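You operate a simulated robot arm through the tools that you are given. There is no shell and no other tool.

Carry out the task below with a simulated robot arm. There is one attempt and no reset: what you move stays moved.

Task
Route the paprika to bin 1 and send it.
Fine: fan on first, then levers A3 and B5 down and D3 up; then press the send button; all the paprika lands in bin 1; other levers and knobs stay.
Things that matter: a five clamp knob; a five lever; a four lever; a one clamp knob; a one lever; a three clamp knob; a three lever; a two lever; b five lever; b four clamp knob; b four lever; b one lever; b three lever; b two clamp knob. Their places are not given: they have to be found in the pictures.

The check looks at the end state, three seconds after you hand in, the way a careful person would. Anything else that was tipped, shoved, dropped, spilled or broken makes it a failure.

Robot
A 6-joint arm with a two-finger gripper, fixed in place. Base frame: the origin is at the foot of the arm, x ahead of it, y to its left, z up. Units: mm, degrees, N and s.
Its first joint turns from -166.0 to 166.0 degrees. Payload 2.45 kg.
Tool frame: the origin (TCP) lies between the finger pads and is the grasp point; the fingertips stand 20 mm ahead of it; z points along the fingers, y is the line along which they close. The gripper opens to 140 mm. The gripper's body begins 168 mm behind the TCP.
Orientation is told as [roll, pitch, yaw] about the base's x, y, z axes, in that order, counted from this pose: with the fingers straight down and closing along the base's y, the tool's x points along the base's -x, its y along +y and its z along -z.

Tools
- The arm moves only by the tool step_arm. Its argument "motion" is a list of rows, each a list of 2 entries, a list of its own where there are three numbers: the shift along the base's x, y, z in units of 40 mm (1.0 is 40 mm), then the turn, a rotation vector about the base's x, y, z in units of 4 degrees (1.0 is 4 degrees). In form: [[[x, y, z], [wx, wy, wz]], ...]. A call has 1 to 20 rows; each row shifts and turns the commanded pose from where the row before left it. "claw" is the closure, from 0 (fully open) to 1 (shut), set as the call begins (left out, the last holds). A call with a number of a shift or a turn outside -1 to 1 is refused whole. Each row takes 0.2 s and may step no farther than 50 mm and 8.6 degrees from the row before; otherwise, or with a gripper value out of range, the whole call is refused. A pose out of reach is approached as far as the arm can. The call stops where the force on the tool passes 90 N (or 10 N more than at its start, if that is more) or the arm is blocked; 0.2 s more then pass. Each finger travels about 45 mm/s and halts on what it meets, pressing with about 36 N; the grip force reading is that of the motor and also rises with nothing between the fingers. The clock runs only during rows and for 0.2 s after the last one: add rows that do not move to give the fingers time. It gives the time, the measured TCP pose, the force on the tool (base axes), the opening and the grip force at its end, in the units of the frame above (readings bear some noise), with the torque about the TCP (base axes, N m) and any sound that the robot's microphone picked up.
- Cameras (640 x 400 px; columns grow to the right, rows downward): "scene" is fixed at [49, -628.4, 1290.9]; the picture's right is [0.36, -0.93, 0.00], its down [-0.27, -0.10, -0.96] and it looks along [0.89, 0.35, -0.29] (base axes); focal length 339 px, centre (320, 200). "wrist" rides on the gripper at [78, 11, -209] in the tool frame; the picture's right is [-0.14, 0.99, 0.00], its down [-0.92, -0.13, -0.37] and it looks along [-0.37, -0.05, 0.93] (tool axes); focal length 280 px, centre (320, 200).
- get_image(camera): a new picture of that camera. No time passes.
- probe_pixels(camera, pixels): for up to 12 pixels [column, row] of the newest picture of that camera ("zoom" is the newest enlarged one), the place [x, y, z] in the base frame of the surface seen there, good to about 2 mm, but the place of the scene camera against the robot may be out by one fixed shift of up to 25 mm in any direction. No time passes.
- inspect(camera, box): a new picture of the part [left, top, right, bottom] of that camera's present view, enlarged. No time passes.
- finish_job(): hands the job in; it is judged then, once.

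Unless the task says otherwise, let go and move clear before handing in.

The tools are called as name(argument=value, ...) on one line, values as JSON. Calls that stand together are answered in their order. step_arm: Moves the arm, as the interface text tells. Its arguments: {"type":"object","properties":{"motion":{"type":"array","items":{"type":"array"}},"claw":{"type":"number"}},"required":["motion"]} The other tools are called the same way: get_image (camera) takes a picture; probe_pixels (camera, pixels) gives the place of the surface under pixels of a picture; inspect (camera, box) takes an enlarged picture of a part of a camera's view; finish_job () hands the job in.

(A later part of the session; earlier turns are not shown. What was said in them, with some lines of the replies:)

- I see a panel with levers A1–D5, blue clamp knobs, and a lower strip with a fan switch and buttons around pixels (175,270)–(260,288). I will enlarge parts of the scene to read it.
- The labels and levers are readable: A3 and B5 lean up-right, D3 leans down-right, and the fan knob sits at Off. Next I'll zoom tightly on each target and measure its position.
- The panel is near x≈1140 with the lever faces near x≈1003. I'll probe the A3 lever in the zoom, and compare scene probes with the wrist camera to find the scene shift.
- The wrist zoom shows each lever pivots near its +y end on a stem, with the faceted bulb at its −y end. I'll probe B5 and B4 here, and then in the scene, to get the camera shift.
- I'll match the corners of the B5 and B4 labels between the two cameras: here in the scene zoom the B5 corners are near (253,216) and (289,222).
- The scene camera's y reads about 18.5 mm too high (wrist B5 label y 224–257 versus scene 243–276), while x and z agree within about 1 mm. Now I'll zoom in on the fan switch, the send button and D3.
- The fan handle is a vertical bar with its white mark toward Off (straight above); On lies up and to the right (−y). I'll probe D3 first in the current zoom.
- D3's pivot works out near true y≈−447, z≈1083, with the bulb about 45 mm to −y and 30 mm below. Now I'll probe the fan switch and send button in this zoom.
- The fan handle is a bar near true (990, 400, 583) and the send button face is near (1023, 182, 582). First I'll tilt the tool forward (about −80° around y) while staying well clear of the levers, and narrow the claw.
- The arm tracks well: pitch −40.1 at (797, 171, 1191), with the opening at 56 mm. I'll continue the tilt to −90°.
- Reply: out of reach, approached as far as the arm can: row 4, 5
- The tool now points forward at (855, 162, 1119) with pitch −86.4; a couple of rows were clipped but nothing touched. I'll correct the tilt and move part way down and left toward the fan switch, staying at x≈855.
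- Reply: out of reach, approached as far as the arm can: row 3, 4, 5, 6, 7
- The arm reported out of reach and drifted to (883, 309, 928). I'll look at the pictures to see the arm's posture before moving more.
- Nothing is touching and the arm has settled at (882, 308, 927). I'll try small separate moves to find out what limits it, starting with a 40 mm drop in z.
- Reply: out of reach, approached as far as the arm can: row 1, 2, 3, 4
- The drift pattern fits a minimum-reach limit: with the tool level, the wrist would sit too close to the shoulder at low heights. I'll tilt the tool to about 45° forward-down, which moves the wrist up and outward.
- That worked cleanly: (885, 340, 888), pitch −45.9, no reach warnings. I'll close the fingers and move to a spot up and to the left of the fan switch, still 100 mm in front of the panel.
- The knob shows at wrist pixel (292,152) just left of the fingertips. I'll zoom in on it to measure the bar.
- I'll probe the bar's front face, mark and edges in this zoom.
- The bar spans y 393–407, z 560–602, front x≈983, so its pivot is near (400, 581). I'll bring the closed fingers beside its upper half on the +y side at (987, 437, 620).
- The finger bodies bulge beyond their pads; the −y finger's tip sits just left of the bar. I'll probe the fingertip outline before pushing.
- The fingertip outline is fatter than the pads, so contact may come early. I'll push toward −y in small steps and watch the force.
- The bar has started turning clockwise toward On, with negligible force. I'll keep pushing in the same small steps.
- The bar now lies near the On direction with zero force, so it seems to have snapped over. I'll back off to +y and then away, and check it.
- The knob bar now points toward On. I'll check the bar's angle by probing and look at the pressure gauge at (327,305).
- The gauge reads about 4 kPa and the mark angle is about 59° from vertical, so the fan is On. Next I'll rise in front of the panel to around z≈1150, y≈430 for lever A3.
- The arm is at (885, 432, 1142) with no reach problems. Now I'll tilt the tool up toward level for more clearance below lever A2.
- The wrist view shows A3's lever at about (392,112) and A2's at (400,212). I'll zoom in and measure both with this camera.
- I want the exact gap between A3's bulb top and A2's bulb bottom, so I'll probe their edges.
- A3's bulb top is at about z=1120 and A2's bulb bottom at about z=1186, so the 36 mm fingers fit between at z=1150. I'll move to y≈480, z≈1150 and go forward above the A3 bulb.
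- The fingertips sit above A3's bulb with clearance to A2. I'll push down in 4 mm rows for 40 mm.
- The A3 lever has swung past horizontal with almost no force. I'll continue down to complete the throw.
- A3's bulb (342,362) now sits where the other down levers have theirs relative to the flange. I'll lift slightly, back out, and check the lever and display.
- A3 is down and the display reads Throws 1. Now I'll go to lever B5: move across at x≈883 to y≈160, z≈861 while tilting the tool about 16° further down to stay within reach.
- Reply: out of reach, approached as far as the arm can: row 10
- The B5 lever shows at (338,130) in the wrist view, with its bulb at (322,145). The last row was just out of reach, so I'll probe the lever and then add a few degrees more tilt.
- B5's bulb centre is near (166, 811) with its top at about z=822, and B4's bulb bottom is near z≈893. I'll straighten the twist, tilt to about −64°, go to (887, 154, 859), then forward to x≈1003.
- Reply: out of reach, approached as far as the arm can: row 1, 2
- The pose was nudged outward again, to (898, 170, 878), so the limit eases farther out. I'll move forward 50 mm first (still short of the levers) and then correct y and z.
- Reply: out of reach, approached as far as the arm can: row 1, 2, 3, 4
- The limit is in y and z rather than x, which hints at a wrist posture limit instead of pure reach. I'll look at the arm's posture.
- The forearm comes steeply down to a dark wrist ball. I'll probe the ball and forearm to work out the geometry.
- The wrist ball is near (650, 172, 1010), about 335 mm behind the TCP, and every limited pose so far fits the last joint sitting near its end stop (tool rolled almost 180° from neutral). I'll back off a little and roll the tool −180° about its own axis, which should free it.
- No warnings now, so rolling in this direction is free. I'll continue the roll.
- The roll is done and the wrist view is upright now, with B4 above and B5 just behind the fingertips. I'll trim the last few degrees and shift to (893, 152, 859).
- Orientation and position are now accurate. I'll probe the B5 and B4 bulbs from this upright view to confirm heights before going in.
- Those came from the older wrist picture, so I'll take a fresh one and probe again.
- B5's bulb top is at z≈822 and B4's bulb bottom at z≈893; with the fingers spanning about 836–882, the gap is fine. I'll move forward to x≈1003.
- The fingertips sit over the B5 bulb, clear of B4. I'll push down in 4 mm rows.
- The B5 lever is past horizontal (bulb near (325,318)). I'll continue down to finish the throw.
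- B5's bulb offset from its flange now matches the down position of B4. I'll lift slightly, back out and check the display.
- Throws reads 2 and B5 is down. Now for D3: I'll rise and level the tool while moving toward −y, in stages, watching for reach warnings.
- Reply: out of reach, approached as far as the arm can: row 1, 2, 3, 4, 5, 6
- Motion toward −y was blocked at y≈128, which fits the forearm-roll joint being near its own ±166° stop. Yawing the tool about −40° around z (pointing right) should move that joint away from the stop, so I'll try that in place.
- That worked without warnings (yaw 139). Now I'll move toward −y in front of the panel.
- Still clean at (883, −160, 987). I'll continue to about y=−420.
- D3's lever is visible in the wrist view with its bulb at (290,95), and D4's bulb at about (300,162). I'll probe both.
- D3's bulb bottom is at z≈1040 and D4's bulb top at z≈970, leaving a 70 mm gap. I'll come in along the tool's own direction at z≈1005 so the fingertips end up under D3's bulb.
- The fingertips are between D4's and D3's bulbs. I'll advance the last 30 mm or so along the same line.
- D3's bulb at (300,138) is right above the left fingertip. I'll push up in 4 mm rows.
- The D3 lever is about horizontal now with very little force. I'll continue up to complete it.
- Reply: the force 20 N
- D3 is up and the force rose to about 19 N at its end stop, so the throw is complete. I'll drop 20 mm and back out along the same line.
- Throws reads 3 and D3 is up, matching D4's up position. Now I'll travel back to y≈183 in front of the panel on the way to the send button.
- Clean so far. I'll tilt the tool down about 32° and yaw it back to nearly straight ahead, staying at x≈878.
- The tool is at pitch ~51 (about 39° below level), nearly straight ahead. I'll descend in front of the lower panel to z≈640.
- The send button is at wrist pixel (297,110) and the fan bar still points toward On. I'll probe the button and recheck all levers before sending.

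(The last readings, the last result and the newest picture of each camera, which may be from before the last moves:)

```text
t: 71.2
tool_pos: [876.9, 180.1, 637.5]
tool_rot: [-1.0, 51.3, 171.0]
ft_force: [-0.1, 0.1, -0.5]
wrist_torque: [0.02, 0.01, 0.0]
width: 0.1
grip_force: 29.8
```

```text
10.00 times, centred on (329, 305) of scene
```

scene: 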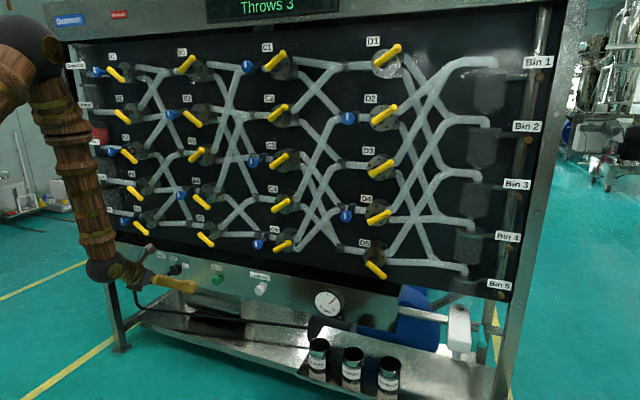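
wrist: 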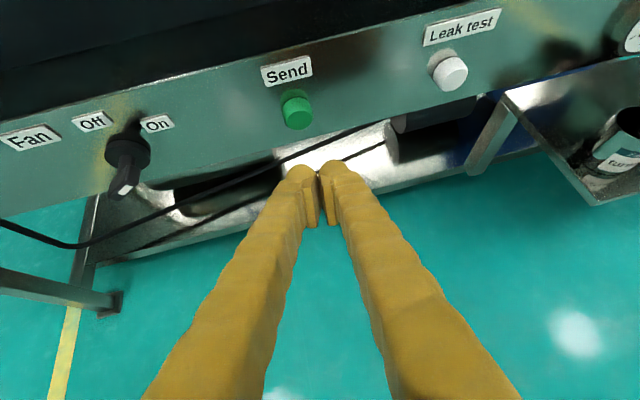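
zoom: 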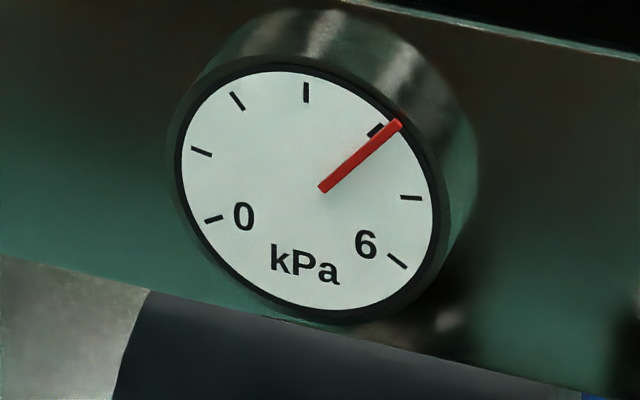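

All other levers match the start, the gauge still reads about 4 kPa, and the button face is at about (1023, 179, 582). I'll line the fingertips up about 11 mm in front of it.

step_arm(motion=[[[0, 0, -0.47], [0, 0, 0]], [[0, 0, -0.47], [0, 0, 0]], [[0, 0, -0.47], [0, 0, 0]], [[0.54, 0, 0], [0, 0, 0]], [[0.54, 0, 0], [0, 0, 0]], [[0.54, 0, 0], [0, 0, 0]], [[0.54, 0, 0], [0, 0, 0]], [[0.54, 0, 0], [0, 0, 0]], [[0, 0, 0], [0, 0, 0]]])

get_image(camera="wrist")

inspect(camera="scene", box=[160, 245, 260, 308])

```text
t: 73.2
tool_pos: [987.4, 182.8, 581.4]
tool_rot: [-1.1, 51.3, 171.0]
ft_force: [-0.5, 1.0, 1.0]
wrist_torque: [0.01, -0.01, 0.06]
width: 0.0
grip_force: 29.2
```

```text
taken
```

wrist: 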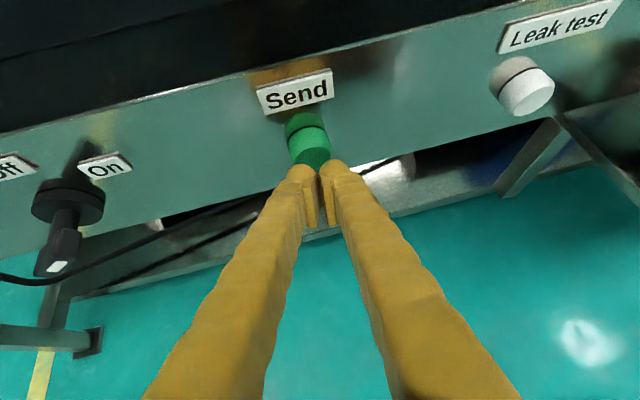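

```text
6.35 times, centred on (210, 276) of scene
```

zoom: 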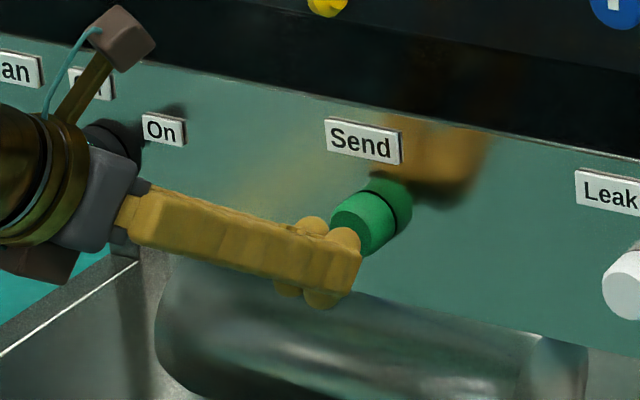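

The fingertips are lined up just in front of the green button. I'll press forward in 2 mm rows and watch the force.

step_arm(motion=[[[0.05, 0, 0], [0, 0, 0]], [[0.05, 0, 0], [0, 0, 0]], [[0.05, 0, 0], [0, 0, 0]], [[0.05, 0, 0], [0, 0, 0]], [[0.05, 0, 0], [0, 0, 0]], [[0.05, 0, 0], [0, 0, 0]], [[0.05, 0, 0], [0, 0, 0]]])

inspect(camera="scene", box=[160, 245, 260, 308])

get_image(camera="scene")

```text
t: 74.8
tool_pos: [1000.0, 182.9, 583.0]
tool_rot: [-0.9, 51.3, 171.2]
ft_force: [-1.2, -0.7, -1.5]
wrist_torque: [-0.01, 0.0, -0.02]
width: 0.0
grip_force: 29.1
```

```text
6.35 times, centred on (210, 276) of scene
```

zoom: 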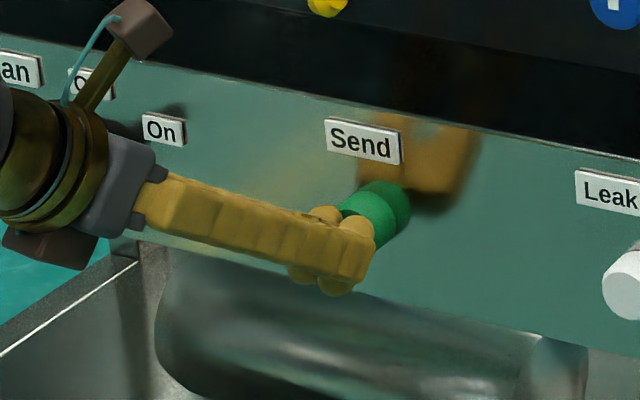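

```text
taken
```

scene: 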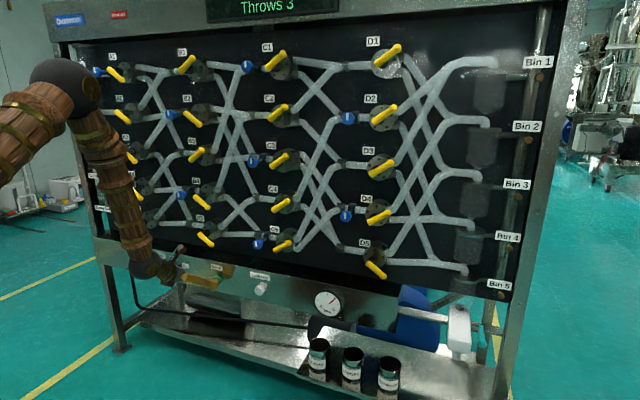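

The fingertips are just reaching the button with about 1 N. I'll press on in small steps.

step_arm(motion=[[[0.05, 0, 0], [0, 0, 0]], [[0.05, 0, 0], [0, 0, 0]], [[0.05, 0, 0], [0, 0, 0]]])

inspect(camera="scene", box=[160, 245, 260, 308])

inspect(camera="scene", box=[200, 0, 340, 30])

```text
t: 75.6
tool_pos: [1006.5, 184.0, 581.6]
tool_rot: [-1.0, 51.3, 171.1]
ft_force: [-4.3, 0.1, -1.5]
wrist_torque: [0.0, 0.05, 0.05]
width: 0.0
grip_force: 30.0
heard: click
```

```text
6.35 times, centred on (210, 276) of scene
```

zoom: 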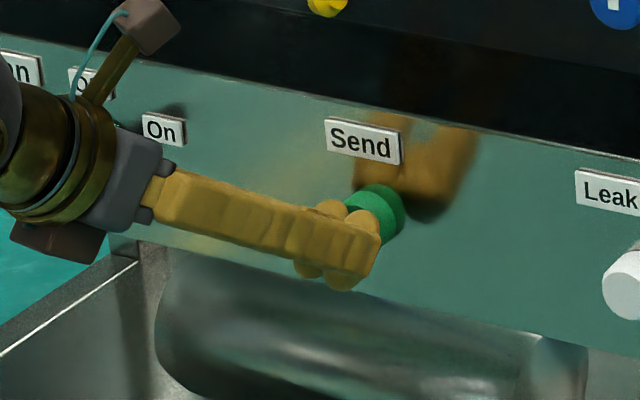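

```text
4.57 times, centred on (270, 15) of scene
```

zoom: 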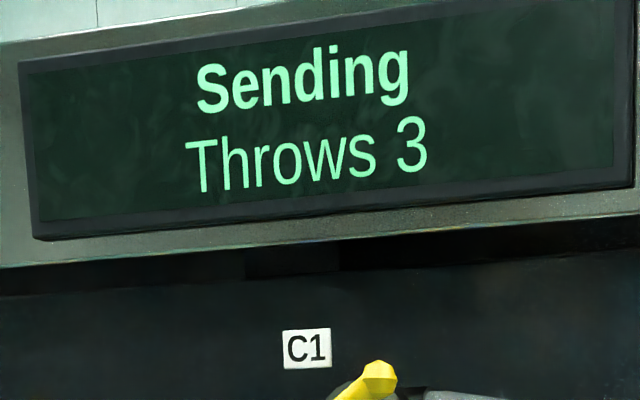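

A click was heard and the display says "Sending". I'll back straight off from the button and watch the paprika.

step_arm(motion=[[[-0.25, 0, 0], [0, 0, 0]], [[-0.5, 0, 0], [0, 0, 0]], [[-0.6, 0, 0], [0, 0, 0]], [[-0.6, 0, 0], [0, 0, 0]], [[-0.6, 0, 0], [0, 0, 0]], [[-0.6, 0, 0], [0, 0, 0]], [[0, 0, 0], [0, 0, 0]], [[0, 0, 0], [0, 0, 0]]])

get_image(camera="scene")

inspect(camera="scene", box=[420, 40, 560, 140])

inspect(camera="scene", box=[200, 0, 340, 30])

```text
t: 77.4
tool_pos: [880.4, 182.3, 582.9]
tool_rot: [-1.0, 51.4, 171.0]
ft_force: [0.6, 0.0, -0.5]
wrist_torque: [-0.01, 0.02, -0.01]
width: 0.0
grip_force: 29.4
```

```text
taken
```

scene: 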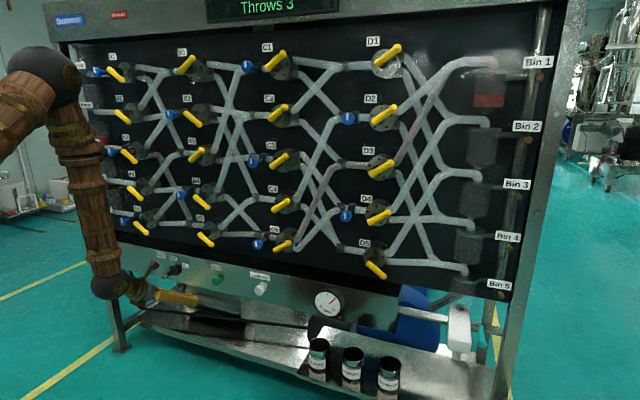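

```text
4.00 times, centred on (490, 90) of scene
```

zoom: 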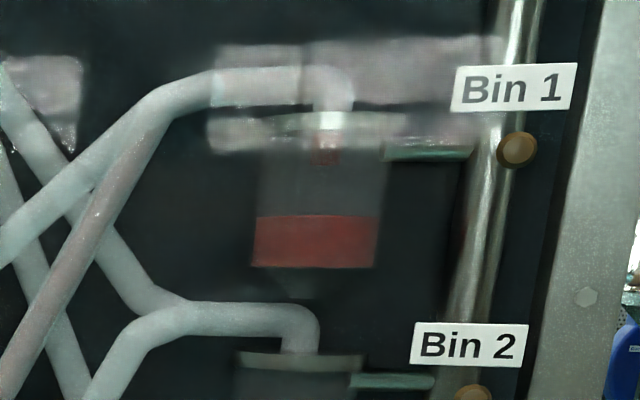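

```text
4.57 times, centred on (270, 15) of scene
```

zoom: 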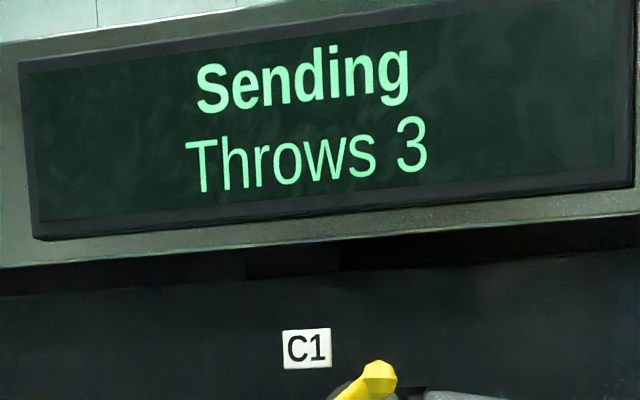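

Red paprika is collecting in Bin 1 (about (315,240) in the zoom) while the display still says "Sending". I'll wait a few seconds without moving.

step_arm(motion=[[[0, 0, 0], [0, 0, 0]], [[0, 0, 0], [0, 0, 0]], [[0, 0, 0], [0, 0, 0]], [[0, 0, 0], [0, 0, 0]], [[0, 0, 0], [0, 0, 0]], [[0, 0, 0], [0, 0, 0]], [[0, 0, 0], [0, 0, 0]], [[0, 0, 0], [0, 0, 0]], [[0, 0, 0], [0, 0, 0]], [[0, 0, 0], [0, 0, 0]], [[0, 0, 0], [0, 0, 0]], [[0, 0, 0], [0, 0, 0]], [[0, 0, 0], [0, 0, 0]], [[0, 0, 0], [0, 0, 0]], [[0, 0, 0], [0, 0, 0]], [[0, 0, 0], [0, 0, 0]], [[0, 0, 0], [0, 0, 0]], [[0, 0, 0], [0, 0, 0]], [[0, 0, 0], [0, 0, 0]], [[0, 0, 0], [0, 0, 0]]])

inspect(camera="scene", box=[420, 40, 560, 140])

inspect(camera="scene", box=[200, 0, 340, 30])

get_image(camera="scene")

```text
t: 81.6
tool_pos: [881.0, 182.3, 582.1]
tool_rot: [-1.1, 51.3, 171.0]
ft_force: [-0.4, -0.5, 1.3]
wrist_torque: [0.0, -0.01, 0.02]
width: 0.2
grip_force: 28.9
```

```text
4.00 times, centred on (490, 90) of scene
```

zoom: 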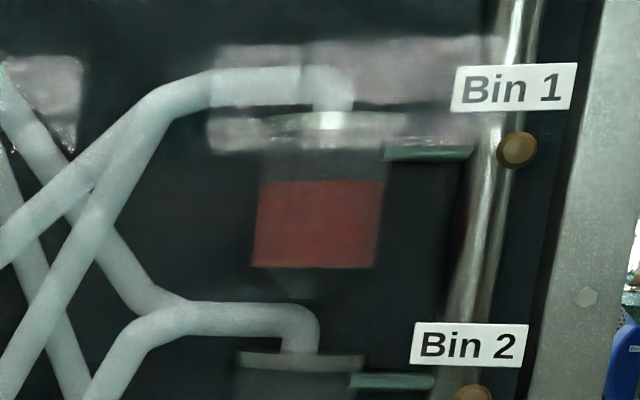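

```text
4.57 times, centred on (270, 15) of scene
```

zoom: 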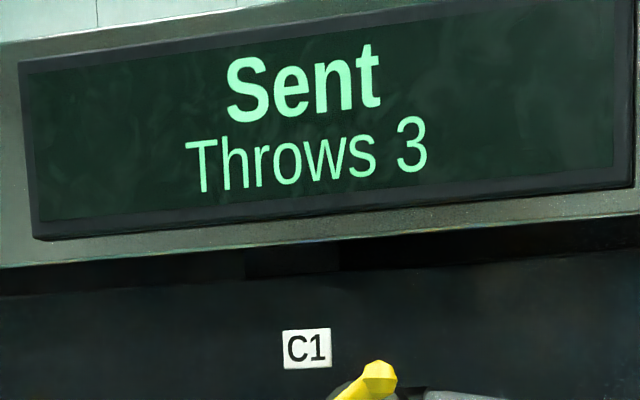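

```text
taken
```

scene: 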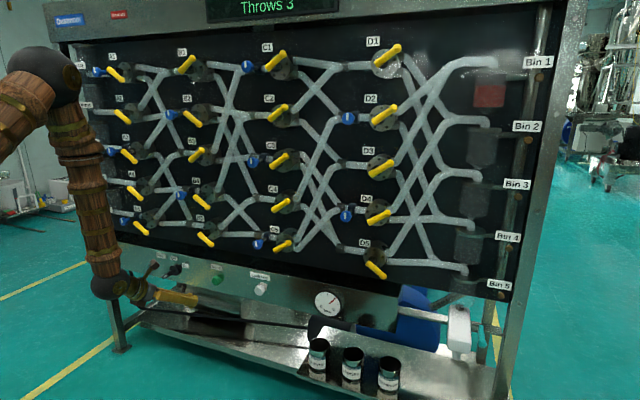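

The display reads "Sent, Throws 3", the pipes are clear again and Bin 1 holds the paprika. The fan is On, A3 and B5 are down, D3 is up, everything else is as it was, and the arm is about 100 mm clear, so I'll hand in.

finish_job()

```text
The job is handed in.
```

The paprika was routed to bin 1 and sent. The display ended on "Sent, Throws 3", and bin 1 was the only bin showing paprika.

- **Fan:** I switched it on first, and the gauge held at about 4 kPa.
- **Levers:** A3 and B5 went down, then D3 went up. Just before sending, every other lever looked the same as at the start.
- **Knobs:** I didn't touch any of the clamp knobs. The arm partly blocked the camera's view of the far left of the panel at the end, so I had no clear final look at the A3 clamp knob or the paprika hopper.
- **Send:** I pressed it once, heard a click, and waited until the display changed from "Sending" to "Sent".

The fan was left on. The arm stopped about 100 mm clear of the panel, holding nothing.
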